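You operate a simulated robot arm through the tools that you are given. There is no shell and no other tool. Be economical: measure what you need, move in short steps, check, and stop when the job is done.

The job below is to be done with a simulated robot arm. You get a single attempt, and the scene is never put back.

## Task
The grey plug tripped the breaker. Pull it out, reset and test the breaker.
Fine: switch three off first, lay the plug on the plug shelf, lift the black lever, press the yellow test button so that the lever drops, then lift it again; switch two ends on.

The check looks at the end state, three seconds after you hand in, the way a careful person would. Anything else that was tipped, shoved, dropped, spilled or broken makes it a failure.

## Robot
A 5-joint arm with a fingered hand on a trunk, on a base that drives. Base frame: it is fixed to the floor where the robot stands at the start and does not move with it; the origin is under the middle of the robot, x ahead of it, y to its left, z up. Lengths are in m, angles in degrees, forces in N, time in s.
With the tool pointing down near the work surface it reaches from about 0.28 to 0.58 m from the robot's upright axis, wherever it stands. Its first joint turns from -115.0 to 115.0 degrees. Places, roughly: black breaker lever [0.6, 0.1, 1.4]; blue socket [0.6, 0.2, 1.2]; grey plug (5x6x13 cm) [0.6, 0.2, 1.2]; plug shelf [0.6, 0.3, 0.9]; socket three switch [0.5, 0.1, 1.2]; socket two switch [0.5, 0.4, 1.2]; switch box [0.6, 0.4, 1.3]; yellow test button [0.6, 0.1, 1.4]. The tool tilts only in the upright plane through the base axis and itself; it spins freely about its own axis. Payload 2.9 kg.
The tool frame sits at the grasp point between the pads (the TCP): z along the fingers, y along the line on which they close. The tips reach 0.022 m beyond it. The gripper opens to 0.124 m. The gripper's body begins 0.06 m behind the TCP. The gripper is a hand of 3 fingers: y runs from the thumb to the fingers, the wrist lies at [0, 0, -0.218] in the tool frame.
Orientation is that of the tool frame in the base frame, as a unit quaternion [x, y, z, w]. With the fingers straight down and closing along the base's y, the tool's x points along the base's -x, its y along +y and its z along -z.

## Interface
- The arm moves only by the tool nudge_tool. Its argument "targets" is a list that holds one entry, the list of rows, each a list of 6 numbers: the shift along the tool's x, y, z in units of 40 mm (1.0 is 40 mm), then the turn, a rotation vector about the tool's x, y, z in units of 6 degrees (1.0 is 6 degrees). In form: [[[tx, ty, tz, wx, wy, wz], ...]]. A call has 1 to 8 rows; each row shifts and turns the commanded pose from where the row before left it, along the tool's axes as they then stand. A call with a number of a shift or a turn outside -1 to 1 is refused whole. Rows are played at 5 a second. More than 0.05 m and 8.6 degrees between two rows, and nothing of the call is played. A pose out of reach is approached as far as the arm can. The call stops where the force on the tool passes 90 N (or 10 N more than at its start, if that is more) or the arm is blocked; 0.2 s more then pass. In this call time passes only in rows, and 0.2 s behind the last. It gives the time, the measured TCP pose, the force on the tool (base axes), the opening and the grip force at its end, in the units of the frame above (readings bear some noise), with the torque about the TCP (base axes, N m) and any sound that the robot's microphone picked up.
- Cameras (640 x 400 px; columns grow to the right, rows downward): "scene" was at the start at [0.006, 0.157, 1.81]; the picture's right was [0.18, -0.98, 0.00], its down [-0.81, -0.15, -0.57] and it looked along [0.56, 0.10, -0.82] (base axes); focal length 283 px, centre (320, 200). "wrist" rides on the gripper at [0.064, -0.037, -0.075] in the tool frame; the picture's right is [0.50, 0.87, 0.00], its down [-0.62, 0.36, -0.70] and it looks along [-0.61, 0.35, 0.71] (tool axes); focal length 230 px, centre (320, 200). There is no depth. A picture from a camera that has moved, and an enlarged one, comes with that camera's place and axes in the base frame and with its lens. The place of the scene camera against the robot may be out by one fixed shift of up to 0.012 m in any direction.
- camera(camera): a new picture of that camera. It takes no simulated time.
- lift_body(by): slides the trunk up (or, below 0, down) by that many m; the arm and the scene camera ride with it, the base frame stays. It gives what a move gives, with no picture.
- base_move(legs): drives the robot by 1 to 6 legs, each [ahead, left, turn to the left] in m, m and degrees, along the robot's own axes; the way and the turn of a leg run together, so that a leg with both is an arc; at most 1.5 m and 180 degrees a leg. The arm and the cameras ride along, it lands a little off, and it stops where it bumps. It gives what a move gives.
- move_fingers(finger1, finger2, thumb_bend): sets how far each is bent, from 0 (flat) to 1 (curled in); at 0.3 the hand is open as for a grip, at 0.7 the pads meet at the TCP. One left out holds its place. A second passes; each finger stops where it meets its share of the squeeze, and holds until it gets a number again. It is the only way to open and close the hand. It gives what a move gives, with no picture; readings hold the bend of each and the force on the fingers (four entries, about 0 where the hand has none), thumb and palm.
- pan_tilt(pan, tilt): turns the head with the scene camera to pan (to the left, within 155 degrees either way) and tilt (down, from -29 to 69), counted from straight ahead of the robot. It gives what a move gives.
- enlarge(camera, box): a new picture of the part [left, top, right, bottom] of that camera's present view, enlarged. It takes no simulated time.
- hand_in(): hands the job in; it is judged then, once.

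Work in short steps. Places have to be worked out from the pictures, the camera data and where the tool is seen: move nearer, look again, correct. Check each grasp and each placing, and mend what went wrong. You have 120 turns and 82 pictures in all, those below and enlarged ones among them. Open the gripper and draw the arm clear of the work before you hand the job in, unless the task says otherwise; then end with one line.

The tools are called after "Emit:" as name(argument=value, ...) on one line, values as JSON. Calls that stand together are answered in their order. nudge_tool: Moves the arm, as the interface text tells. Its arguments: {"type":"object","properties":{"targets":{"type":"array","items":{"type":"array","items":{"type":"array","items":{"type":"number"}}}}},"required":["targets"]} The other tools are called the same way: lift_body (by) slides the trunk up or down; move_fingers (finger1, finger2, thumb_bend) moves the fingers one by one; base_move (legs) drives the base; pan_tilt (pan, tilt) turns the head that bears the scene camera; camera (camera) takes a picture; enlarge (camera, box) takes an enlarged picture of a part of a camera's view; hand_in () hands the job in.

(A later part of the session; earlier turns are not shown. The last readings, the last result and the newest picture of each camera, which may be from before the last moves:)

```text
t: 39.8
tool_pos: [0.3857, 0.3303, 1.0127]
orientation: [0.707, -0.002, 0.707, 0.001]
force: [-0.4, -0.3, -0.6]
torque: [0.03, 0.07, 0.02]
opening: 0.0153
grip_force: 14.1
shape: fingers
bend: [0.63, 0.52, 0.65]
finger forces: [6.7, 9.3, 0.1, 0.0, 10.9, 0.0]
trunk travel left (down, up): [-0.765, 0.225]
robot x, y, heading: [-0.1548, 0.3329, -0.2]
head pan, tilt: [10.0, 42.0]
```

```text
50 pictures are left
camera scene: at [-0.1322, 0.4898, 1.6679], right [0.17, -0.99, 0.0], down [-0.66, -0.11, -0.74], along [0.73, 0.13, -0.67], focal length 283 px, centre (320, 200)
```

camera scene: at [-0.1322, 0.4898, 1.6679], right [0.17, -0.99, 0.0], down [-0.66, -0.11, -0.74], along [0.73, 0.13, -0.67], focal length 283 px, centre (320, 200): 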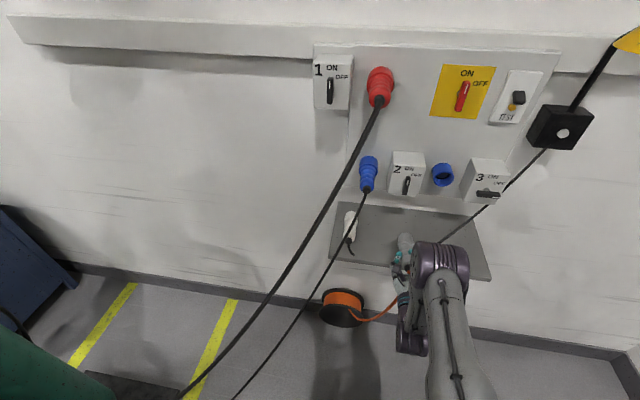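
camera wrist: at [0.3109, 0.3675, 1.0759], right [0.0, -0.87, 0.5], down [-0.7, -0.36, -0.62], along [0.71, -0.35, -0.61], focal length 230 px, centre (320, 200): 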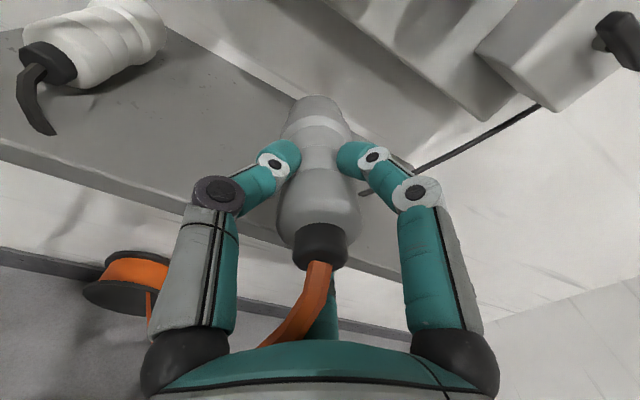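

Triangulating the shelf corner gives its top at ≈0.925–0.93, front edge x≈0.414. I advance to x≈0.47 over the shelf, lower 20 mm, and look.

Emit:
nudge_tool(targets=[[[0, 0, 0.8, 0, 0, 0], [0, 0, 0.8, 0, 0, 0], [0, 0, 0.5, 0, 0, 0], [-0.5, 0, 0, 0, 0, 0]]])

Emit:
camera(camera="wrist")

Emit:
enlarge(camera="scene", box=[320, 190, 500, 302])

```text
t: 40.8
tool_pos: [0.4711, 0.33, 0.9922]
orientation: [0.708, 0.0, 0.707, 0.001]
force: [0.1, 0.7, 0.5]
torque: [0.05, 0.08, -0.01]
opening: 0.0148
grip_force: 13.5
shape: fingers
bend: [0.63, 0.52, 0.65]
finger forces: [6.7, 9.3, 0.0, 0.0, 10.7, 0.0]
trunk travel left (down, up): [-0.765, 0.225]
robot x, y, heading: [-0.1498, 0.3337, 0.1]
head pan, tilt: [10.0, 42.0]
```

```text
49 pictures are left
camera wrist: at [0.3957, 0.3674, 1.0554], right [0.0, -0.87, 0.5], down [-0.7, -0.36, -0.62], along [0.71, -0.35, -0.61], focal length 230 px, centre (320, 200)
```

wrist: 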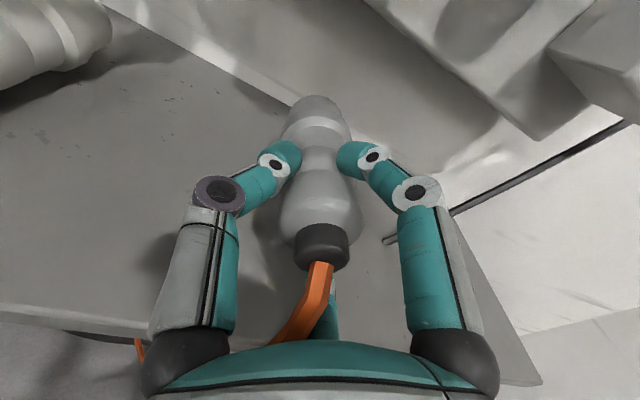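

```text
3.56 times, centred on (410, 246) of scene
camera zoom: at [-0.1316, 0.4899, 1.6679], right [0.17, -0.99, 0.0], down [-0.66, -0.11, -0.74], along [0.73, 0.13, -0.67], focal length 1005 px, centre (0, 36)
```

zoom: 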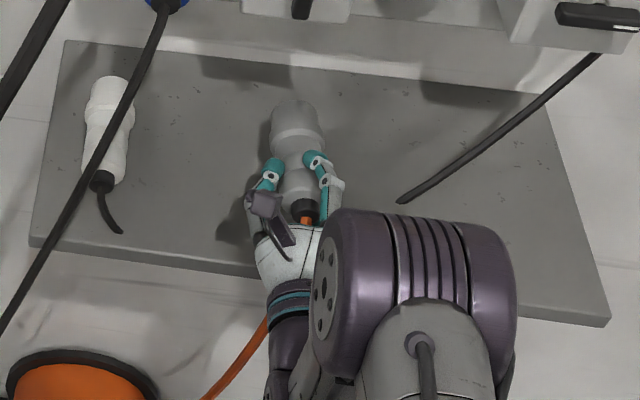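

The plug is well over free shelf. I lower in small steps watching for contact.

Emit:
nudge_tool(targets=[[[-0.15, 0, 0, 0, 0, 0], [-0.15, 0, 0, 0, 0, 0], [-0.15, 0, 0, 0, 0, 0], [-0.15, 0, 0, 0, 0, 0]]])

Emit:
nudge_tool(targets=[[[-0.1, 0, 0, 0, 0, 0], [-0.1, 0, 0, 0, 0, 0]]])

Emit:
camera(camera="wrist")

```text
t: 41.8
tool_pos: [0.4683, 0.3284, 0.973]
orientation: [0.702, 0.0, 0.712, 0.001]
force: [5.0, -5.5, 28.6]
torque: [-0.86, 0.57, 0.22]
opening: 0.0156
grip_force: 34.8
shape: fingers
bend: [0.63, 0.56, 0.65]
finger forces: [8.4, 46.4, 0.0, 0.1, 14.6, 0.0]
trunk travel left (down, up): [-0.765, 0.225]
robot x, y, heading: [-0.1487, 0.33, -0.1]
head pan, tilt: [10.0, 42.0]
```

```text
t: 42.4
tool_pos: [0.4667, 0.3272, 0.9712]
orientation: [0.698, -0.002, 0.716, 0.002]
force: [7.1, -12.9, 59.8]
torque: [-1.65, 1.15, 0.33]
opening: 0.0166
grip_force: 55.9
shape: fingers
bend: [0.62, 0.61, 0.65]
finger forces: [9.6, 85.4, 0.1, 0.0, 18.0, 0.1]
trunk travel left (down, up): [-0.765, 0.225]
robot x, y, heading: [-0.1488, 0.3305, -0.3]
head pan, tilt: [10.0, 42.0]
```

```text
47 pictures are left
camera wrist: at [0.3899, 0.3647, 1.0332], right [-0.02, -0.87, 0.5], down [-0.69, -0.35, -0.64], along [0.73, -0.35, -0.59], focal length 230 px, centre (320, 200)
```

wrist: 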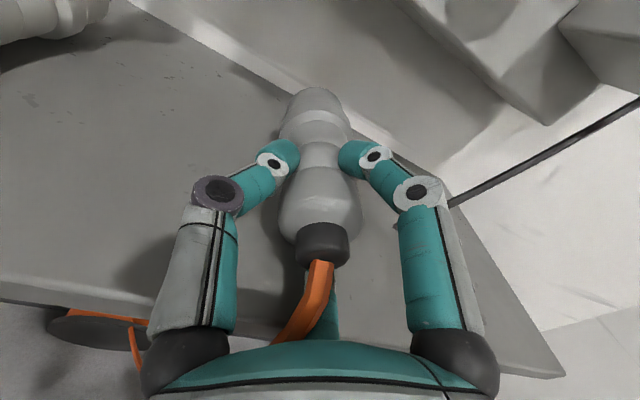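

The lower finger touches the shelf first (plug still ~2 cm above). I raise 20 mm and spin the hand −30° so a finger goes on top and the two lower contacts straddle the plug.

Emit:
nudge_tool(targets=[[[0.6, 0, 0, 0, 0, 0], [0.4, 0, 0, 0, 0, 0], [0, 0, 0, 0, 0, -1], [0, 0, 0, 0, 0, -1], [0, 0, 0, 0, 0, -1], [0, 0, 0, 0, 0, -1], [0, 0, 0, 0, 0, -1]]])

Emit:
camera(camera="wrist")

Emit:
enlarge(camera="scene", box=[320, 190, 500, 302])

```text
t: 44.0
tool_pos: [0.4688, 0.3301, 1.0006]
orientation: [0.683, 0.183, 0.682, 0.183]
force: [0.6, -0.9, 1.0]
torque: [0.02, 0.07, 0.05]
opening: 0.0143
grip_force: 12.8
shape: fingers
bend: [0.63, 0.52, 0.66]
finger forces: [6.1, 8.9, 0.0, 0.0, 11.0, 0.1]
trunk travel left (down, up): [-0.765, 0.225]
robot x, y, heading: [-0.1518, 0.3274, -0.4]
head pan, tilt: [10.0, 42.0]
```

```text
46 pictures are left
camera wrist: at [0.3947, 0.3943, 1.0369], right [0.0, -0.5, 0.87], down [-0.7, -0.62, -0.35], along [0.71, -0.61, -0.35], focal length 230 px, centre (320, 200)
```

wrist: 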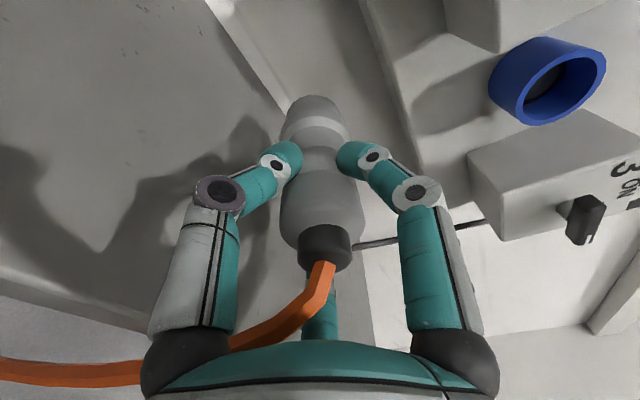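

```text
3.56 times, centred on (410, 246) of scene
camera zoom: at [-0.1322, 0.4898, 1.6679], right [0.17, -0.99, 0.0], down [-0.66, -0.11, -0.74], along [0.73, 0.13, -0.67], focal length 1005 px, centre (0, 36)
```

zoom: 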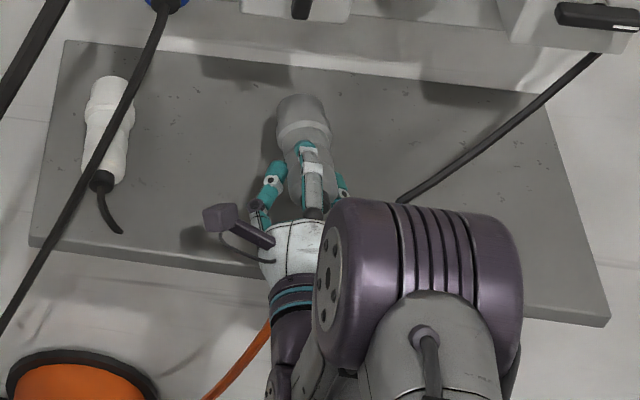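

Now a finger is on top and the lower side is clearer. I lower again in small steps (down = −0.866x −0.5y in tool axes).

Emit:
nudge_tool(targets=[[[-0.26, -0.15, 0, 0, 0, 0], [-0.26, -0.15, 0, 0, 0, 0], [-0.087, -0.05, 0, 0, 0, 0]]])

Emit:
nudge_tool(targets=[[[-0.087, -0.05, 0, 0, 0, 0]]])

Emit:
nudge_tool(targets=[[[-0.087, -0.05, 0, 0, 0, 0]]])

```text
t: 44.8
tool_pos: [0.4702, 0.3309, 0.9718]
orientation: [0.684, 0.182, 0.683, 0.183]
force: [-0.2, 0.1, 0.0]
torque: [0.01, 0.06, 0.01]
opening: 0.0145
grip_force: 12.9
shape: fingers
bend: [0.63, 0.52, 0.66]
finger forces: [6.3, 9.0, 0.0, 0.0, 10.7, 0.0]
trunk travel left (down, up): [-0.765, 0.225]
robot x, y, heading: [-0.149, 0.3286, -0.1]
head pan, tilt: [10.0, 42.0]
```

```text
t: 45.1
tool_pos: [0.4688, 0.3295, 0.9679]
orientation: [0.683, 0.182, 0.683, 0.183]
force: [-0.6, -0.6, -0.4]
torque: [0.03, 0.08, 0.01]
opening: 0.0146
grip_force: 13.0
shape: fingers
bend: [0.63, 0.52, 0.66]
finger forces: [6.1, 9.0, 0.0, 0.0, 10.9, 0.0]
trunk travel left (down, up): [-0.765, 0.225]
robot x, y, heading: [-0.1539, 0.334, -0.3]
head pan, tilt: [10.0, 42.0]
```

```text
t: 45.5
tool_pos: [0.4695, 0.33, 0.9646]
orientation: [0.683, 0.183, 0.683, 0.183]
force: [0.3, 0.1, 0.8]
torque: [-0.02, 0.07, -0.01]
opening: 0.0145
grip_force: 13.2
shape: fingers
bend: [0.63, 0.52, 0.66]
finger forces: [6.2, 9.0, 0.0, 0.0, 10.9, 0.1]
trunk travel left (down, up): [-0.765, 0.225]
robot x, y, heading: [-0.1549, 0.3321, -0.5]
head pan, tilt: [10.0, 42.0]
```

Already lower than before with no contact; continue in 3–4 mm steps.

Emit:
nudge_tool(targets=[[[-0.087, -0.05, 0, 0, 0, 0]]])

Emit:
nudge_tool(targets=[[[-0.065, -0.0375, 0, 0, 0, 0]]])

Emit:
camera(camera="wrist")

```text
t: 46.0
tool_pos: [0.4696, 0.33, 0.9603]
orientation: [0.683, 0.183, 0.683, 0.183]
force: [-0.2, 1.3, 0.5]
torque: [0.01, -0.03, 0.06]
opening: 0.0144
grip_force: 13.9
shape: fingers
bend: [0.63, 0.52, 0.66]
finger forces: [7.1, 8.7, 0.1, 0.0, 10.9, 0.0]
trunk travel left (down, up): [-0.765, 0.225]
robot x, y, heading: [-0.1531, 0.3299, -0.4]
head pan, tilt: [10.0, 42.0]
```

```text
t: 46.4
tool_pos: [0.4687, 0.3308, 0.9596]
orientation: [0.681, 0.182, 0.685, 0.185]
force: [1.4, -0.2, 11.3]
torque: [-0.44, 0.12, 0.08]
opening: 0.0144
grip_force: 20.0
shape: fingers
bend: [0.63, 0.52, 0.66]
finger forces: [8.1, 19.7, 0.0, 0.1, 11.5, 0.0]
trunk travel left (down, up): [-0.765, 0.225]
robot x, y, heading: [-0.1493, 0.3319, -0.4]
head pan, tilt: [10.0, 42.0]
```

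```text
44 pictures are left
camera wrist: at [0.3936, 0.3944, 0.9955], right [-0.01, -0.5, 0.87], down [-0.7, -0.62, -0.36], along [0.71, -0.61, -0.35], focal length 230 px, centre (320, 200)
```

wrist: 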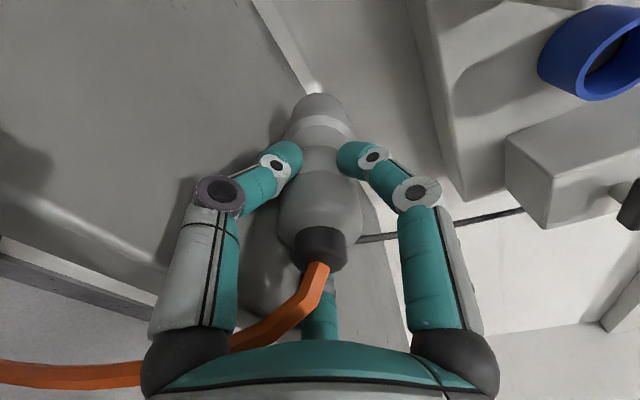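

Finger 2 has just touched with the plug only millimetres above the shelf. I spin 6° more to even the lower contacts, then open the top finger first.

Emit:
nudge_tool(targets=[[[0, 0, 0, 0, 0, -1]]])

Emit:
nudge_tool(targets=[[[-0.05, -0.035, 0, 0, 0, 0]]])

```text
t: 46.8
tool_pos: [0.4689, 0.3319, 0.9607]
orientation: [0.67, 0.218, 0.674, 0.221]
force: [1.8, 7.3, 18.7]
torque: [0.86, 0.38, -0.22]
opening: 0.0135
grip_force: 24.1
shape: fingers
bend: [0.63, 0.52, 0.66]
finger forces: [6.9, 9.2, 0.1, 0.0, 31.7, 0.0]
trunk travel left (down, up): [-0.765, 0.225]
robot x, y, heading: [-0.1497, 0.3313, -0.2]
head pan, tilt: [10.0, 42.0]
```

```text
t: 47.1
tool_pos: [0.4673, 0.3324, 0.9597]
orientation: [0.669, 0.218, 0.676, 0.221]
force: [3.6, 11.0, 31.7]
torque: [1.37, 0.68, -0.35]
opening: 0.0122
grip_force: 31.5
shape: fingers
bend: [0.63, 0.51, 0.65]
finger forces: [6.9, 9.6, 0.0, 0.0, 46.0, 0.0]
trunk travel left (down, up): [-0.765, 0.225]
robot x, y, heading: [-0.1494, 0.3295, -0.2]
head pan, tilt: [10.0, 42.0]
```

Now the thumb touches instead; I spin back 2.5° and relieve ~3 mm, then open the top finger.

Emit:
nudge_tool(targets=[[[0.07, 0.045, 0, 0, 0, 0.45]]])

Emit:
move_fingers(finger1=0.4)

Emit:
camera(camera="wrist")

Emit:
enlarge(camera="scene", box=[320, 190, 500, 302])

```text
t: 47.5
tool_pos: [0.4664, 0.3307, 0.9578]
orientation: [0.678, 0.202, 0.677, 0.204]
force: [4.1, 7.2, 18.0]
torque: [0.72, 0.17, -0.18]
opening: 0.0123
grip_force: 23.5
shape: fingers
bend: [0.63, 0.51, 0.65]
finger forces: [8.5, 9.0, 0.0, 0.1, 29.2, 0.0]
trunk travel left (down, up): [-0.765, 0.225]
robot x, y, heading: [-0.1504, 0.3318, -0.1]
head pan, tilt: [10.0, 42.0]
```

```text
t: 48.5
tool_pos: [0.4686, 0.3312, 0.958]
orientation: [0.678, 0.204, 0.677, 0.203]
force: [-3.0, 0.7, 3.9]
torque: [0.0, 0.2, -0.02]
opening: 0.0439
grip_force: 14.2
shape: fingers
bend: [0.4, 0.49, 0.68]
finger forces: [0.0, 13.3, 0.1, 0.0, 14.9, 0.0]
trunk travel left (down, up): [-0.765, 0.225]
robot x, y, heading: [-0.1516, 0.3296, -0.3]
head pan, tilt: [10.0, 42.0]
```

```text
43 pictures are left
camera wrist: at [0.3936, 0.3963, 0.9907], right [0.0, -0.45, 0.89], down [-0.7, -0.64, -0.32], along [0.71, -0.63, -0.32], focal length 230 px, centre (320, 200)
```

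wrist: 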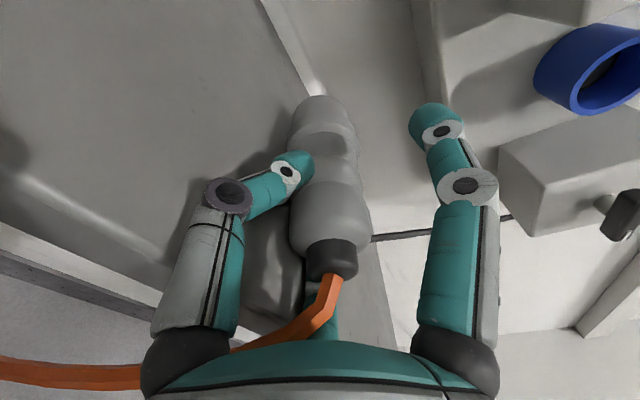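

```text
3.56 times, centred on (410, 246) of scene
camera zoom: at [-0.134, 0.49, 1.6678], right [0.17, -0.99, 0.0], down [-0.66, -0.11, -0.74], along [0.73, 0.13, -0.67], focal length 1005 px, centre (0, 36)
```

zoom: 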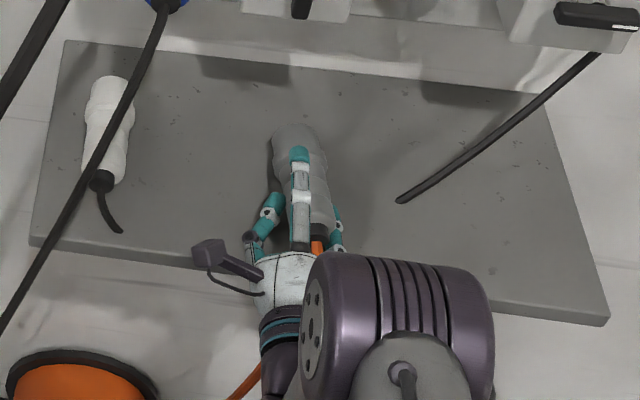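

The plug is now cradled by thumb and lower finger. I open both a little so it settles on the shelf.

Emit:
move_fingers(finger2=0.45, thumb_bend=0.6)

Emit:
move_fingers(finger2=0.4, thumb_bend=0.5)

Emit:
camera(camera="wrist")

Emit:
enlarge(camera="scene", box=[320, 190, 500, 302])

```text
t: 49.5
tool_pos: [0.4698, 0.3286, 0.9583]
orientation: [0.677, 0.203, 0.678, 0.203]
force: [1.5, -4.1, 10.6]
torque: [0.05, 0.18, 0.02]
opening: 0.0493
grip_force: 5.7
shape: fingers
bend: [0.4, 0.45, 0.6]
finger forces: [0.0, 3.2, 0.1, 0.0, 7.9, 0.0]
trunk travel left (down, up): [-0.765, 0.225]
robot x, y, heading: [-0.1495, 0.3315, -0.2]
head pan, tilt: [10.0, 42.0]
```

```text
t: 50.5
tool_pos: [0.4688, 0.33, 0.9612]
orientation: [0.676, 0.201, 0.679, 0.203]
force: [9.3, -3.3, 28.3]
torque: [0.61, 0.28, -0.21]
opening: 0.0573
grip_force: 13.8
shape: fingers
bend: [0.4, 0.41, 0.5]
finger forces: [0.0, 3.5, 0.1, 0.1, 24.7, 0.1]
trunk travel left (down, up): [-0.765, 0.225]
robot x, y, heading: [-0.1512, 0.3305, -0.1]
head pan, tilt: [10.0, 42.0]
```

```text
41 pictures are left
camera wrist: at [0.3935, 0.396, 0.9931], right [-0.01, -0.45, 0.89], down [-0.7, -0.64, -0.32], along [0.71, -0.63, -0.31], focal length 230 px, centre (320, 200)
```

wrist: 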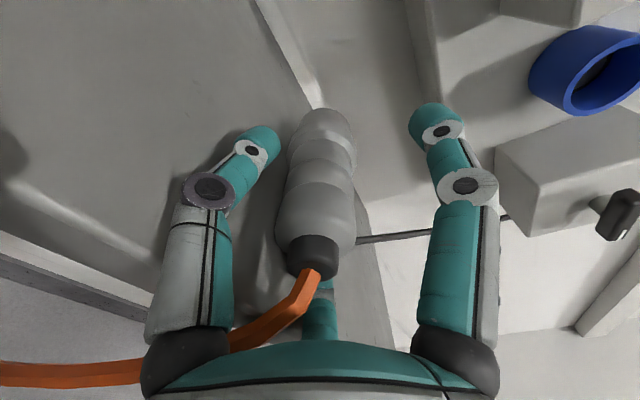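

```text
3.56 times, centred on (410, 246) of scene
camera zoom: at [-0.1354, 0.4888, 1.6682], right [0.17, -0.99, 0.0], down [-0.66, -0.11, -0.74], along [0.73, 0.13, -0.67], focal length 1005 px, centre (0, 36)
```

zoom: 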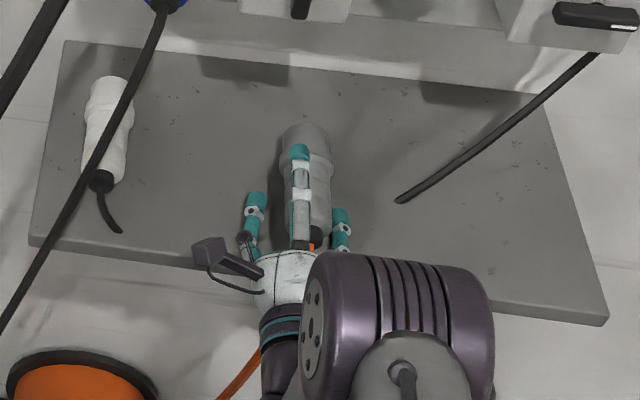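

The plug rests on the shelf with the fingers off it. I raise 5 mm to unload the thumb and withdraw straight back.

Emit:
nudge_tool(targets=[[[0.1, 0.07, 0, 0, 0, 0], [0, 0, -0.5, 0, 0, 0], [0, 0, -0.5, 0, 0, 0]]])

Emit:
camera(camera="wrist")

```text
t: 51.4
tool_pos: [0.43, 0.3305, 0.9615]
orientation: [0.679, 0.204, 0.676, 0.203]
force: [-0.6, 0.0, 0.4]
torque: [-0.02, 0.01, 0.02]
opening: 0.0636
grip_force: 0.1
shape: fingers
bend: [0.4, 0.41, 0.5]
finger forces: [0.1, 0.3, 0.0, 0.0, 0.0, 0.0]
trunk travel left (down, up): [-0.765, 0.225]
robot x, y, heading: [-0.1534, 0.331, -0.3]
head pan, tilt: [10.0, 42.0]
```

```text
39 pictures are left
camera wrist: at [0.3543, 0.3966, 0.9946], right [0.0, -0.45, 0.89], down [-0.7, -0.64, -0.32], along [0.71, -0.63, -0.32], focal length 230 px, centre (320, 200)
```

wrist: 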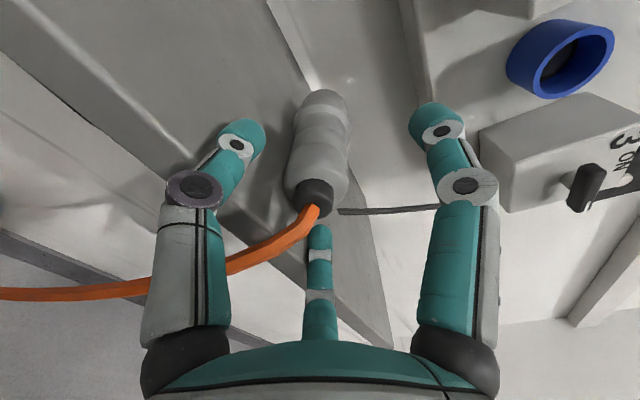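

The hand slid off without disturbing the plug. Withdraw further, raise the trunk and inspect.

Emit:
nudge_tool(targets=[[[0, 0, -0.9, 0, 0, 0], [0, 0, -0.9, 0, 0, 0]]])

Emit:
lift_body(by=0.16)

Emit:
enlarge(camera="scene", box=[300, 150, 540, 300])

```text
t: 52.0
tool_pos: [0.3575, 0.3305, 0.9639]
orientation: [0.678, 0.202, 0.677, 0.203]
force: [0.1, 0.1, 0.2]
torque: [-0.01, 0.0, -0.01]
opening: 0.0635
grip_force: 0.0
shape: fingers
bend: [0.4, 0.4, 0.5]
finger forces: [0.1, 0.0, 0.0, 0.0, 0.0, 0.1]
trunk travel left (down, up): [-0.765, 0.225]
robot x, y, heading: [-0.1505, 0.3303, -0.1]
head pan, tilt: [10.0, 42.0]
```

```text
t: 53.8
tool_pos: [0.3586, 0.3304, 1.1241]
orientation: [0.678, 0.201, 0.677, 0.203]
force: [-0.9, 0.2, -0.4]
torque: [0.0, 0.0, -0.02]
opening: 0.0631
grip_force: 0.0
shape: fingers
bend: [0.4, 0.4, 0.5]
finger forces: [0.0, 0.0, 0.0, 0.0, 0.1, 0.0]
trunk travel left (down, up): [-0.925, 0.065]
robot x, y, heading: [-0.1529, 0.3311, -0.2]
head pan, tilt: [10.0, 42.0]
```

```text
2.67 times, centred on (420, 225) of scene
camera zoom: at [-0.1324, 0.4899, 1.8279], right [0.17, -0.99, 0.0], down [-0.66, -0.11, -0.74], along [0.73, 0.13, -0.67], focal length 754 px, centre (53, 133)
```

zoom: 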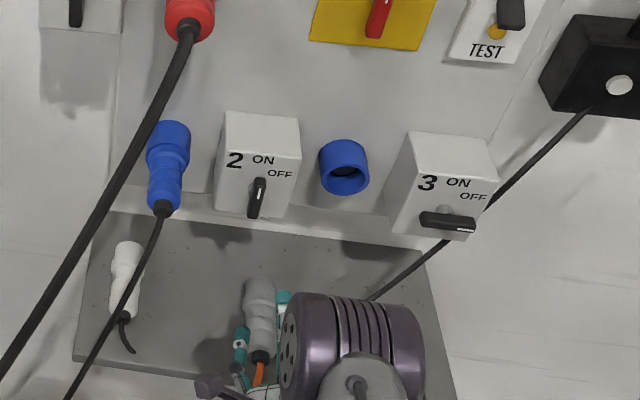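

Plug lies flat on the shelf. Now the breaker: I spin the hand upright, drive right to y≈0.14, and raise trunk and arm.

Emit:
nudge_tool(targets=[[[0, 0, 0, 0, 0, 1], [0, 0, 0, 0, 0, 1], [0, 0, 0, 0, 0, 1], [0, 0, 0, 0, 0, 1], [0, 0, 0, 0, 0, 1], [0, 0, 0, 0, 0, 0.6], [1, 0, 0, 0, 0, 0]]])

Emit:
base_move(legs=[[0, -0.192, 0]])

Emit:
lift_body(by=0.06)

Emit:
nudge_tool(targets=[[[0.8, 0, 0, 0, 0, 0], [0.8, 0, 0, 0, 0, 0], [0.8, 0, 0, 0, 0, 0], [0.8, 0, 0, 0, 0, 0]]])

Emit:
move_fingers(finger1=1.0, finger2=1.0, thumb_bend=0.5)

Emit:
camera(camera="wrist")

Emit:
camera(camera="scene")

```text
t: 55.4
tool_pos: [0.3554, 0.331, 1.1638]
orientation: [0.707, -0.002, 0.707, -0.002]
force: [0.7, 0.1, -0.1]
torque: [0.03, 0.02, 0.02]
opening: 0.0635
grip_force: 0.0
shape: fingers
bend: [0.4, 0.4, 0.5]
finger forces: [0.0, 0.0, 0.1, 0.0, 0.0, 0.0]
trunk travel left (down, up): [-0.925, 0.065]
robot x, y, heading: [-0.1491, 0.3326, -0.3]
head pan, tilt: [10.0, 42.0]
```

```text
t: 56.9
tool_pos: [0.3563, 0.1406, 1.1631]
orientation: [0.707, -0.003, 0.707, 0.0]
force: [0.4, 0.1, 0.0]
torque: [0.03, 0.04, -0.03]
opening: 0.0633
grip_force: 0.0
shape: fingers
bend: [0.4, 0.4, 0.5]
finger forces: [0.0, 0.0, 0.1, 0.0, 0.1, 0.0]
trunk travel left (down, up): [-0.925, 0.065]
robot x, y, heading: [-0.1548, 0.1444, -0.3]
head pan, tilt: [10.0, 42.0]
```

```text
t: 57.9
tool_pos: [0.3574, 0.1407, 1.223]
orientation: [0.707, -0.002, 0.707, -0.001]
force: [-0.3, 0.6, -0.2]
torque: [-0.03, 0.03, 0.0]
opening: 0.0634
grip_force: 0.0
shape: fingers
bend: [0.4, 0.4, 0.5]
finger forces: [0.1, 0.0, 0.0, 0.0, 0.0, 0.1]
trunk travel left (down, up): [-0.985, 0.005]
robot x, y, heading: [-0.1499, 0.1398, -0.1]
head pan, tilt: [10.0, 42.0]
```

```text
t: 58.9
tool_pos: [0.3573, 0.1411, 1.3527]
orientation: [0.707, -0.002, 0.707, -0.001]
force: [0.2, -0.4, 0.8]
torque: [0.02, 0.01, -0.01]
opening: 0.0633
grip_force: 0.0
shape: fingers
bend: [0.4, 0.4, 0.5]
finger forces: [0.1, 0.0, 0.0, 0.0, 0.1, 0.0]
trunk travel left (down, up): [-0.985, 0.005]
robot x, y, heading: [-0.1561, 0.1404, -0.1]
head pan, tilt: [10.0, 42.0]
```

```text
t: 59.9
tool_pos: [0.3557, 0.1394, 1.3512]
orientation: [0.707, -0.002, 0.707, -0.001]
force: [0.2, -1.3, -0.5]
torque: [0.02, 0.02, -0.02]
opening: 0.0262
grip_force: 0.1
shape: fingers
bend: [0.76, 0.76, 0.5]
finger forces: [0.0, 0.0, 0.0, 0.0, 0.0, 0.1]
trunk travel left (down, up): [-0.985, 0.005]
robot x, y, heading: [-0.152, 0.1406, -0.2]
head pan, tilt: [10.0, 42.0]
```

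```text
37 pictures are left
camera wrist: at [0.2818, 0.1767, 1.4148], right [0.0, -0.87, 0.5], down [-0.7, -0.35, -0.62], along [0.71, -0.35, -0.61], focal length 230 px, centre (320, 200)
```

wrist: 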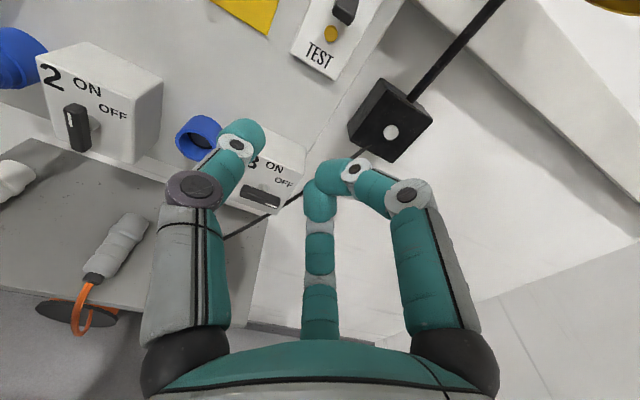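

```text
36 pictures are left
camera scene: at [-0.1331, 0.2993, 1.8879], right [0.17, -0.99, 0.0], down [-0.66, -0.11, -0.74], along [0.73, 0.13, -0.67], focal length 283 px, centre (320, 200)
```

scene: 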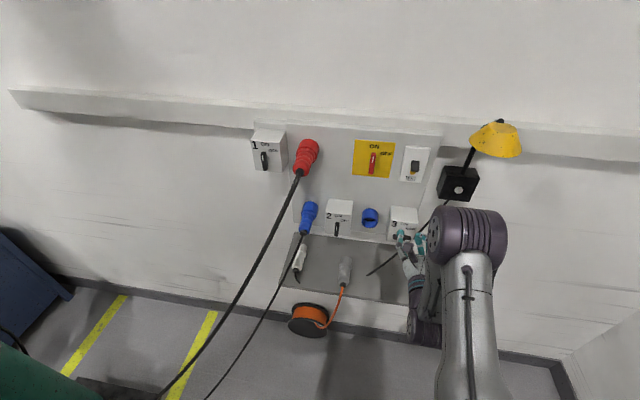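

I need a close view of the lever and button, so I advance to x≈0.45 and look.

Emit:
nudge_tool(targets=[[[0, 0, 0.8, 0, 0, 0], [0, 0, 0.8, 0, 0, 0], [0, 0, 0.8, 0, 0, 0]]])

Emit:
enlarge(camera="wrist", box=[200, 0, 520, 200])

Emit:
enlarge(camera="scene", box=[350, 130, 470, 205])

```text
t: 60.7
tool_pos: [0.4536, 0.1399, 1.3518]
orientation: [0.707, -0.002, 0.707, -0.001]
force: [0.8, 0.3, 0.1]
torque: [-0.01, -0.01, 0.04]
opening: 0.026
grip_force: 0.1
shape: fingers
bend: [0.76, 0.76, 0.5]
finger forces: [0.0, 0.0, 0.0, 0.0, 0.1, 0.0]
trunk travel left (down, up): [-0.985, 0.005]
robot x, y, heading: [-0.1526, 0.1395, -0.2]
head pan, tilt: [10.0, 42.0]
```

```text
2.00 times, centred on (360, 100) of wrist
camera zoom: at [0.3777, 0.1762, 1.4152], right [0.0, -0.87, 0.5], down [-0.7, -0.35, -0.62], along [0.71, -0.35, -0.61], focal length 460 px, centre (240, 400)
```

zoom: 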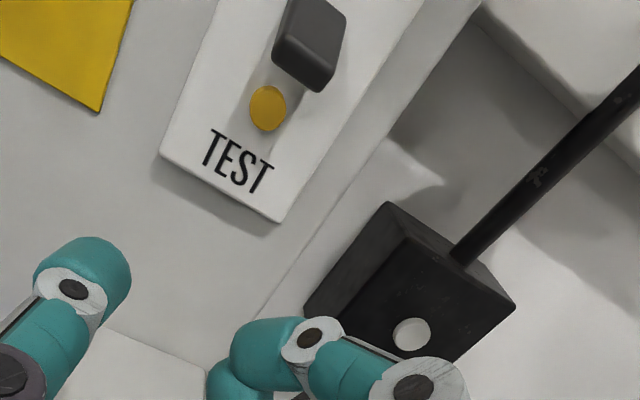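

```text
5.33 times, centred on (410, 168) of scene
camera zoom: at [-0.1324, 0.2993, 1.8879], right [0.17, -0.99, 0.0], down [-0.66, -0.11, -0.74], along [0.73, 0.13, -0.67], focal length 1507 px, centre (-160, 373)
```

zoom: 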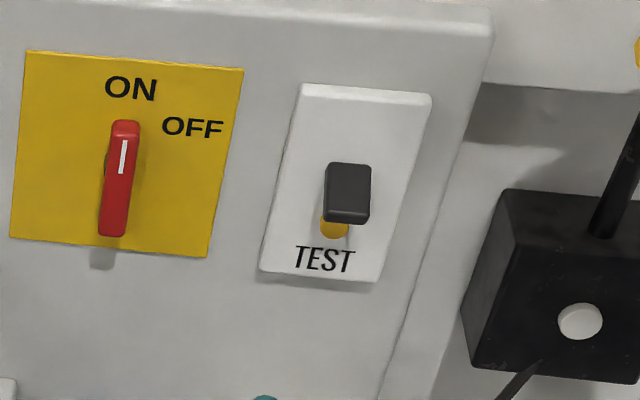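

Button ≈(0.59–0.605,0.141,1.38), lever block above it with bottom edge ≈1.393. With fingers curled the thumb stands ~3–4 cm proud, tip ≈38 mm left of the TCP, so it makes a good poker. I shift the base right 38 mm and advance below the lever.

Emit:
base_move(legs=[[0, -0.037, 0]])

Emit:
nudge_tool(targets=[[[0.1, 0, 0.8, 0, 0, 0], [0, 0, 0.8, 0, 0, 0], [0, 0, 0.4, 0, 0, 0]]])

Emit:
camera(camera="wrist")

Emit:
enlarge(camera="scene", box=[350, 130, 470, 205])

```text
t: 61.6
tool_pos: [0.4519, 0.1103, 1.3524]
orientation: [0.707, 0.0, 0.707, 0.0]
force: [0.6, 0.2, -0.3]
torque: [-0.03, 0.02, -0.03]
opening: 0.026
grip_force: 0.1
shape: fingers
bend: [0.76, 0.76, 0.5]
finger forces: [0.0, 0.0, 0.0, 0.0, 0.0, 0.1]
trunk travel left (down, up): [-0.985, 0.005]
robot x, y, heading: [-0.1523, 0.1037, -0.1]
head pan, tilt: [10.0, 42.0]
```

```text
t: 62.4
tool_pos: [0.5308, 0.1012, 1.355]
orientation: [0.707, -0.002, 0.707, -0.001]
force: [-0.3, 0.0, 0.5]
torque: [0.02, 0.01, 0.01]
opening: 0.0262
grip_force: 0.1
shape: fingers
bend: [0.76, 0.76, 0.5]
finger forces: [0.1, 0.0, 0.0, 0.0, 0.0, 0.1]
trunk travel left (down, up): [-0.985, 0.005]
robot x, y, heading: [-0.1523, 0.1024, -0.1]
head pan, tilt: [10.0, 42.0]
```

```text
33 pictures are left
camera wrist: at [0.456, 0.1382, 1.4191], right [0.0, -0.87, 0.49], down [-0.7, -0.35, -0.62], along [0.71, -0.35, -0.61], focal length 230 px, centre (320, 200)
```

wrist: 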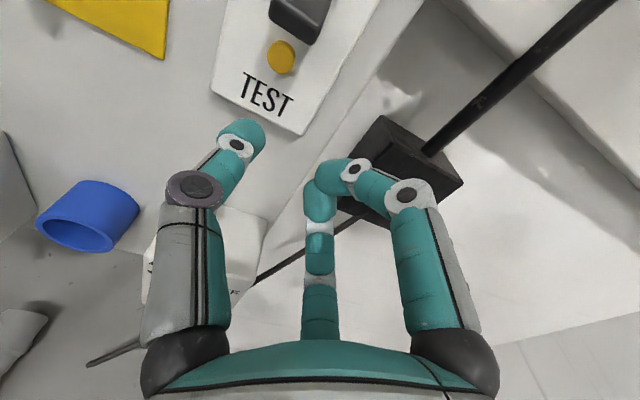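

```text
5.33 times, centred on (410, 168) of scene
camera zoom: at [-0.1333, 0.2599, 1.8881], right [0.17, -0.99, 0.0], down [-0.66, -0.11, -0.74], along [0.73, 0.13, -0.67], focal length 1507 px, centre (-160, 373)
```

zoom: 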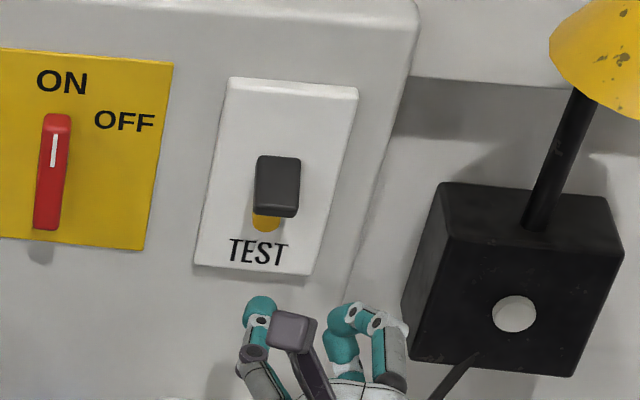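

Refined: button (0.61,0.140,1.377), lever lower front edge (0.572,0.138,1.397). I slide the thumb forward to tip x≈0.584 below it and lift upward.

Emit:
nudge_tool(targets=[[[0, 0, 0.75, 0, 0, 0], [0.4, 0, 0, 0, 0, 0], [0.4, 0, 0, 0, 0, 0]]])

Emit:
camera(camera="wrist")

Emit:
enlarge(camera="scene", box=[350, 130, 470, 205])

```text
t: 63.2
tool_pos: [0.5602, 0.1029, 1.389]
orientation: [0.707, -0.001, 0.707, -0.002]
force: [-1.1, -0.1, -0.4]
torque: [0.01, -0.01, -0.01]
opening: 0.0259
grip_force: 0.1
shape: fingers
bend: [0.76, 0.76, 0.5]
finger forces: [0.0, 0.1, 0.1, 0.0, 0.0, 0.0]
trunk travel left (down, up): [-0.985, 0.005]
robot x, y, heading: [-0.1507, 0.1025, -0.1]
head pan, tilt: [10.0, 42.0]
```

```text
31 pictures are left
camera wrist: at [0.4857, 0.14, 1.4524], right [0.0, -0.87, 0.5], down [-0.7, -0.35, -0.62], along [0.71, -0.35, -0.61], focal length 230 px, centre (320, 200)
```

wrist: 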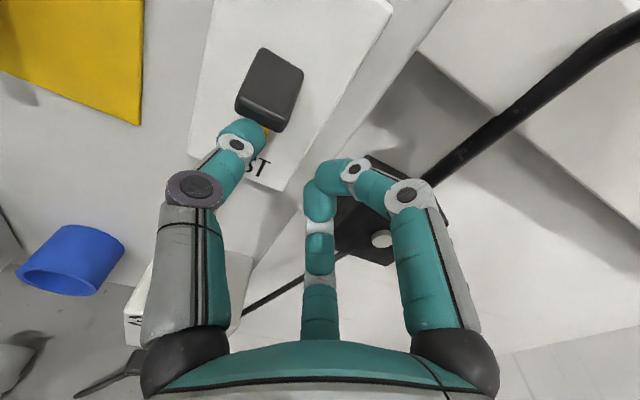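

```text
5.33 times, centred on (410, 168) of scene
camera zoom: at [-0.1347, 0.2627, 1.8879], right [0.17, -0.99, 0.0], down [-0.66, -0.12, -0.74], along [0.73, 0.13, -0.67], focal length 1507 px, centre (-160, 373)
```

zoom: 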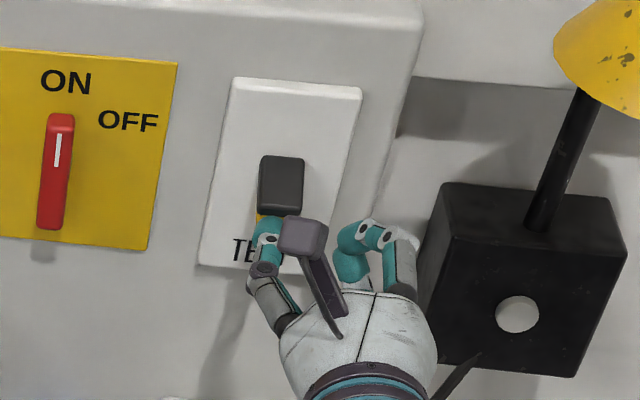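

The thumb is just under the lever, slightly left of its middle. I shift right 6 mm and push up.

Emit:
nudge_tool(targets=[[[0, 0.15, 0, 0, 0, 0], [0.25, 0, 0, 0, 0, 0], [0.25, 0, 0, 0, 0, 0], [0.25, 0, 0, 0, 0, 0]]])

Emit:
camera(camera="wrist")

```text
t: 64.2
tool_pos: [0.5626, 0.0978, 1.4171]
orientation: [0.707, -0.005, 0.707, 0.001]
force: [0.5, 0.8, 0.1]
torque: [-0.01, 0.01, -0.02]
opening: 0.0264
grip_force: 0.1
shape: fingers
bend: [0.76, 0.76, 0.5]
finger forces: [0.0, 0.0, 0.0, 0.1, 0.0, 0.0]
trunk travel left (down, up): [-0.985, 0.005]
robot x, y, heading: [-0.1507, 0.1022, -0.1]
head pan, tilt: [10.0, 42.0]
```

```text
29 pictures are left
camera wrist: at [0.4864, 0.1352, 1.4816], right [-0.01, -0.87, 0.5], down [-0.7, -0.35, -0.62], along [0.71, -0.35, -0.61], focal length 230 px, centre (320, 200)
```

wrist: 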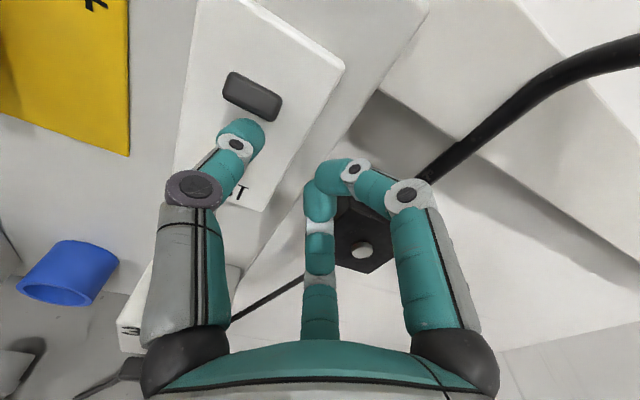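

Force is zero and the lever's face is now turned up; it may have snapped. I check with the scene camera.

Emit:
enlarge(camera="scene", box=[350, 130, 470, 205])

```text
5.33 times, centred on (410, 168) of scene
camera zoom: at [-0.1337, 0.2622, 1.8879], right [0.17, -0.99, 0.0], down [-0.66, -0.12, -0.74], along [0.73, 0.13, -0.67], focal length 1507 px, centre (-160, 373)
```

zoom: 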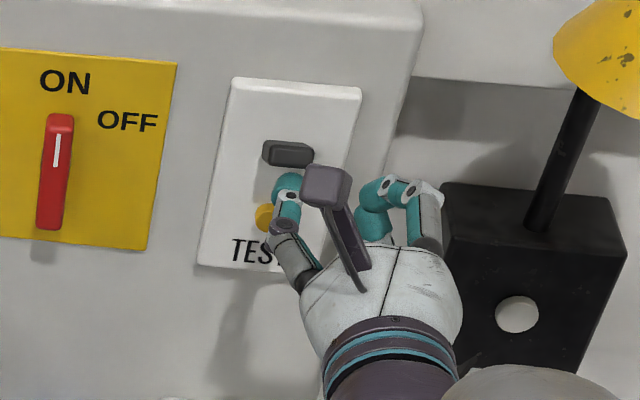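

The lever has tilted up. I lift another ~12 mm to be sure it reaches its top, then drop back down and see if it stays.

Emit:
nudge_tool(targets=[[[0.15, 0, 0, 0, 0, 0], [0.15, 0, 0, 0, 0, 0]]])

Emit:
nudge_tool(targets=[[[-0.5, 0, 0, 0, 0, 0], [-0.5, 0, 0, 0, 0, 0], [0, 0, -0.6, 0, 0, 0], [-0.3, 0, 0, 0, 0, 0]]])

Emit:
camera(camera="wrist")

Emit:
enlarge(camera="scene", box=[350, 130, 470, 205])

```text
t: 64.8
tool_pos: [0.5621, 0.0996, 1.4244]
orientation: [0.712, -0.004, 0.702, 0.001]
force: [-10.5, -0.5, -25.2]
torque: [-1.03, 0.71, 0.5]
opening: 0.0261
grip_force: 14.2
shape: fingers
bend: [0.76, 0.76, 0.5]
finger forces: [0.0, 0.1, 0.0, 0.0, 28.4, 0.0]
trunk travel left (down, up): [-0.985, 0.005]
robot x, y, heading: [-0.1479, 0.105, -0.3]
head pan, tilt: [10.0, 42.0]
```

```text
t: 65.8
tool_pos: [0.5388, 0.0984, 1.3772]
orientation: [0.707, -0.004, 0.707, 0.001]
force: [-0.5, -0.3, -0.2]
torque: [0.01, -0.01, -0.02]
opening: 0.0262
grip_force: 0.0
shape: fingers
bend: [0.76, 0.76, 0.5]
finger forces: [0.0, 0.0, 0.1, 0.1, 0.0, 0.0]
trunk travel left (down, up): [-0.985, 0.005]
robot x, y, heading: [-0.1482, 0.1035, -0.2]
head pan, tilt: [10.0, 42.0]
```

```text
27 pictures are left
camera wrist: at [0.464, 0.1358, 1.4413], right [-0.01, -0.87, 0.5], down [-0.7, -0.35, -0.62], along [0.71, -0.35, -0.61], focal length 230 px, centre (320, 200)
```

wrist: 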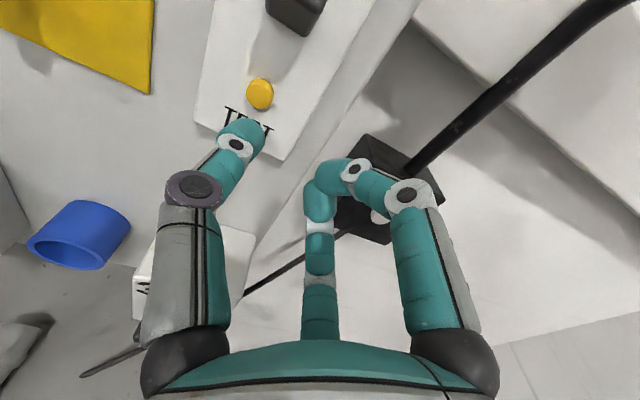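

```text
5.33 times, centred on (410, 168) of scene
camera zoom: at [-0.1327, 0.2622, 1.8879], right [0.17, -0.99, 0.0], down [-0.66, -0.12, -0.74], along [0.73, 0.13, -0.67], focal length 1507 px, centre (-160, 373)
```

zoom: 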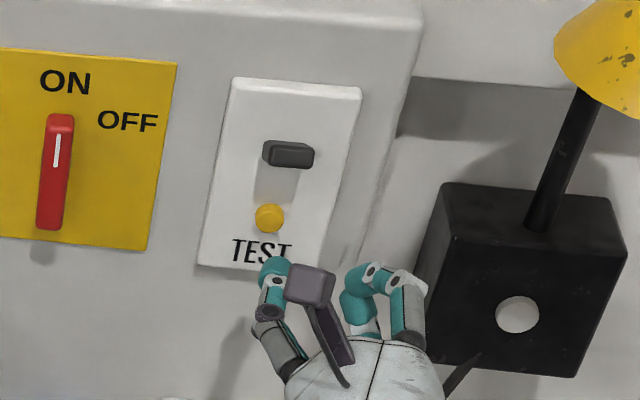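

The lever stays up against its stop and the button is exposed. Thumb and button agree in y and z to ~1–2 mm, so I advance straight to press it.

Emit:
nudge_tool(targets=[[[0, 0, 0.45, 0, 0, 0], [0, 0, 0.4, 0, 0, 0]]])

Emit:
nudge_tool(targets=[[[0, 0, 0.15, 0, 0, 0], [0, 0, 0.15, 0, 0, 0]]])

Emit:
enlarge(camera="scene", box=[350, 130, 470, 205])

```text
t: 66.4
tool_pos: [0.5723, 0.0972, 1.3774]
orientation: [0.707, -0.006, 0.707, 0.002]
force: [0.4, 0.1, 0.4]
torque: [0.0, 0.0, -0.03]
opening: 0.0259
grip_force: 0.1
shape: fingers
bend: [0.76, 0.76, 0.5]
finger forces: [0.0, 0.0, 0.0, 0.1, 0.0, 0.0]
trunk travel left (down, up): [-0.985, 0.005]
robot x, y, heading: [-0.1547, 0.1055, 0.0]
head pan, tilt: [10.0, 42.0]
```

```text
t: 67.0
tool_pos: [0.5811, 0.0981, 1.3798]
orientation: [0.707, -0.006, 0.708, 0.002]
force: [-5.3, -0.3, -1.8]
torque: [-0.05, 0.05, 0.23]
opening: 0.0265
grip_force: 2.7
shape: fingers
bend: [0.76, 0.76, 0.5]
finger forces: [0.0, 0.0, 0.0, 0.0, 5.3, 0.1]
trunk travel left (down, up): [-0.985, 0.005]
robot x, y, heading: [-0.1513, 0.1036, -0.1]
head pan, tilt: [10.0, 42.0]
heard: click
```

```text
5.33 times, centred on (410, 168) of scene
camera zoom: at [-0.1374, 0.2623, 1.8879], right [0.17, -0.99, 0.0], down [-0.66, -0.12, -0.74], along [0.73, 0.13, -0.67], focal length 1507 px, centre (-160, 373)
```

zoom: 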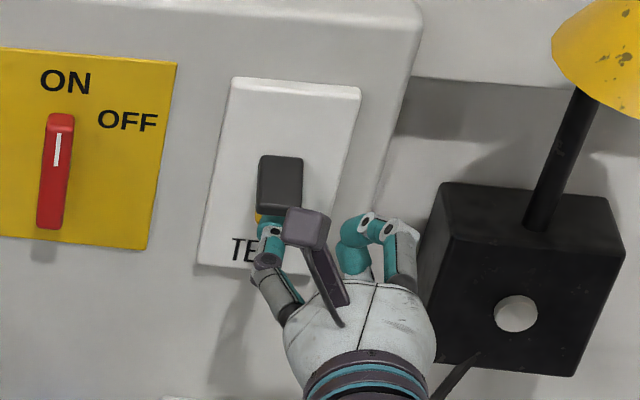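

Click heard and the lever dropped. I back off the button, dip slightly, then lift the lever again along the same path.

Emit:
nudge_tool(targets=[[[-0.2, 0, -0.5, 0, 0, 0], [-0.1, 0.05, 0, 0, 0, 0]]])

Emit:
enlarge(camera="wrist", box=[160, 0, 480, 200])

Emit:
nudge_tool(targets=[[[0.4, 0, 0, 0, 0, 0], [0.3, 0, 0, 0, 0, 0], [0.25, 0, 0, 0, 0, 0], [0.25, 0, 0, 0, 0, 0], [0.15, 0, 0, 0, 0, 0]]])

Emit:
enlarge(camera="scene", box=[350, 130, 470, 205])

```text
t: 67.6
tool_pos: [0.5616, 0.0964, 1.3663]
orientation: [0.707, -0.006, 0.707, 0.003]
force: [0.2, 0.0, -0.1]
torque: [0.01, -0.01, 0.02]
opening: 0.026
grip_force: 0.1
shape: fingers
bend: [0.76, 0.76, 0.5]
finger forces: [0.0, 0.0, 0.0, 0.0, 0.0, 0.1]
trunk travel left (down, up): [-0.985, 0.005]
robot x, y, heading: [-0.1509, 0.1037, 0.1]
head pan, tilt: [10.0, 42.0]
```

```text
2.00 times, centred on (320, 100) of wrist
camera zoom: at [0.4874, 0.1341, 1.43], right [-0.01, -0.87, 0.5], down [-0.7, -0.35, -0.62], along [0.71, -0.36, -0.61], focal length 460 px, centre (320, 400)
```

zoom: 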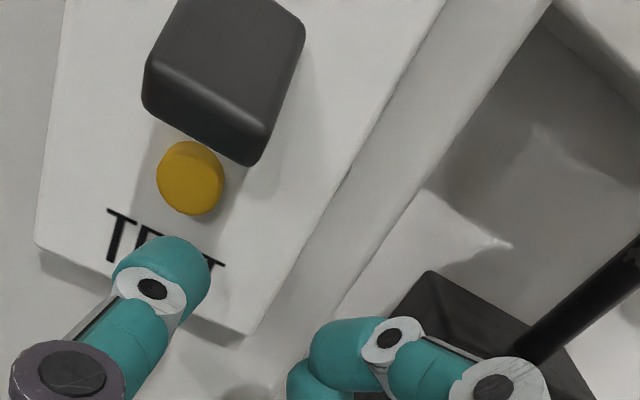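

```text
t: 68.8
tool_pos: [0.5622, 0.0964, 1.4205]
orientation: [0.707, -0.007, 0.707, 0.004]
force: [0.7, -0.1, 0.3]
torque: [-0.03, 0.01, 0.01]
opening: 0.0261
grip_force: 0.2
shape: fingers
bend: [0.76, 0.76, 0.5]
finger forces: [0.0, 0.0, 0.0, 0.1, 0.1, 0.1]
trunk travel left (down, up): [-0.985, 0.005]
robot x, y, heading: [-0.1551, 0.1035, 0.0]
head pan, tilt: [10.0, 42.0]
```

```text
5.33 times, centred on (410, 168) of scene
camera zoom: at [-0.1336, 0.2623, 1.8879], right [0.17, -0.99, 0.0], down [-0.66, -0.12, -0.74], along [0.73, 0.13, -0.67], focal length 1507 px, centre (-160, 373)
```

zoom: 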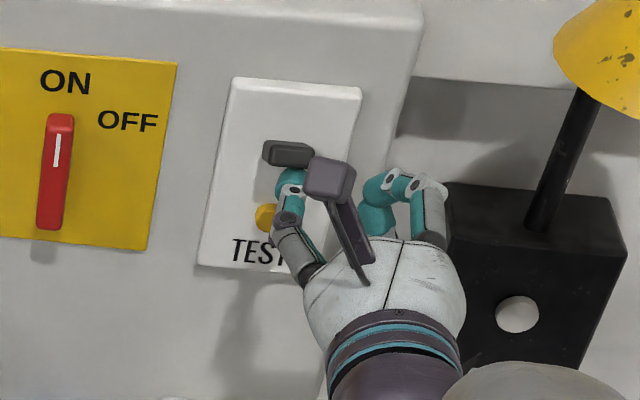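

Lever is up again. I push a touch against the stop, then lower, retract clear and check everything.

Emit:
nudge_tool(targets=[[[0.15, 0, 0, 0, 0, 0]]])

Emit:
nudge_tool(targets=[[[-0.4, 0, 0, 0, 0, 0], [-0.4, 0, 0, 0, 0, 0], [0, 0, -0.9, 0, 0, 0], [0, 0, -0.9, 0, 0, 0], [0, 0, -0.9, 0, 0, 0], [0, 0, -0.9, 0, 0, 0], [0, 0, -0.9, 0, 0, 0]]])

Emit:
move_fingers(finger1=0.3, finger2=0.3, thumb_bend=0.3)

Emit:
enlarge(camera="scene", box=[300, 120, 460, 220])

Emit:
camera(camera="scene")

```text
t: 69.2
tool_pos: [0.5641, 0.097, 1.4215]
orientation: [0.71, -0.004, 0.705, 0.002]
force: [-5.7, -0.8, -15.7]
torque: [-0.62, 0.39, 0.28]
opening: 0.0264
grip_force: 8.3
shape: fingers
bend: [0.76, 0.76, 0.5]
finger forces: [0.0, 0.0, 0.0, 0.0, 16.3, 0.1]
trunk travel left (down, up): [-0.985, 0.005]
robot x, y, heading: [-0.1506, 0.1022, 0.2]
head pan, tilt: [10.0, 42.0]
```

```text
t: 70.8
tool_pos: [0.382, 0.1, 1.3934]
orientation: [0.707, -0.004, 0.707, 0.0]
force: [0.5, 0.0, -0.1]
torque: [0.01, -0.03, -0.01]
opening: 0.0261
grip_force: 0.1
shape: fingers
bend: [0.76, 0.76, 0.5]
finger forces: [0.1, 0.1, 0.1, 0.1, 0.0, 0.0]
out of reach, approached as far as the arm can: row 5
trunk travel left (down, up): [-0.985, 0.005]
robot x, y, heading: [-0.1504, 0.1032, -0.1]
head pan, tilt: [10.0, 42.0]
```

```text
t: 71.8
tool_pos: [0.3837, 0.1007, 1.392]
orientation: [0.707, -0.004, 0.707, 0.0]
force: [-0.7, 0.2, 1.0]
torque: [0.01, 0.01, -0.03]
opening: 0.1034
grip_force: 0.2
shape: fingers
bend: [0.3, 0.3, 0.3]
finger forces: [0.0, 0.0, 0.0, 0.0, 0.0, 0.0]
trunk travel left (down, up): [-0.985, 0.005]
robot x, y, heading: [-0.1515, 0.1076, -0.2]
head pan, tilt: [10.0, 42.0]
```

```text
4.00 times, centred on (380, 170) of scene
camera zoom: at [-0.1335, 0.2623, 1.8879], right [0.17, -0.99, 0.0], down [-0.66, -0.12, -0.74], along [0.73, 0.13, -0.67], focal length 1130 px, centre (80, 320)
```

zoom: 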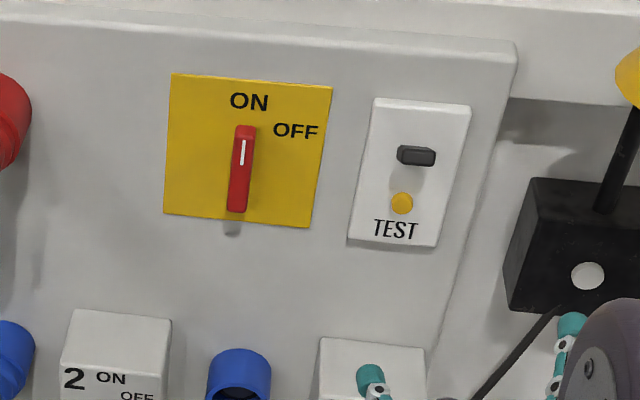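

```text
21 pictures are left
camera scene: at [-0.1335, 0.2623, 1.8879], right [0.17, -0.99, 0.0], down [-0.66, -0.12, -0.74], along [0.73, 0.13, -0.67], focal length 283 px, centre (320, 200)
```

scene: 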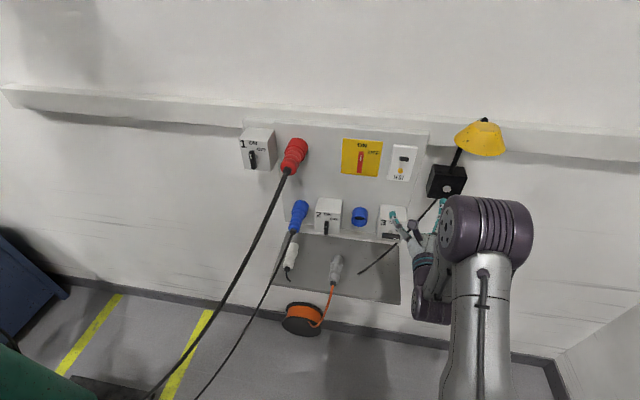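

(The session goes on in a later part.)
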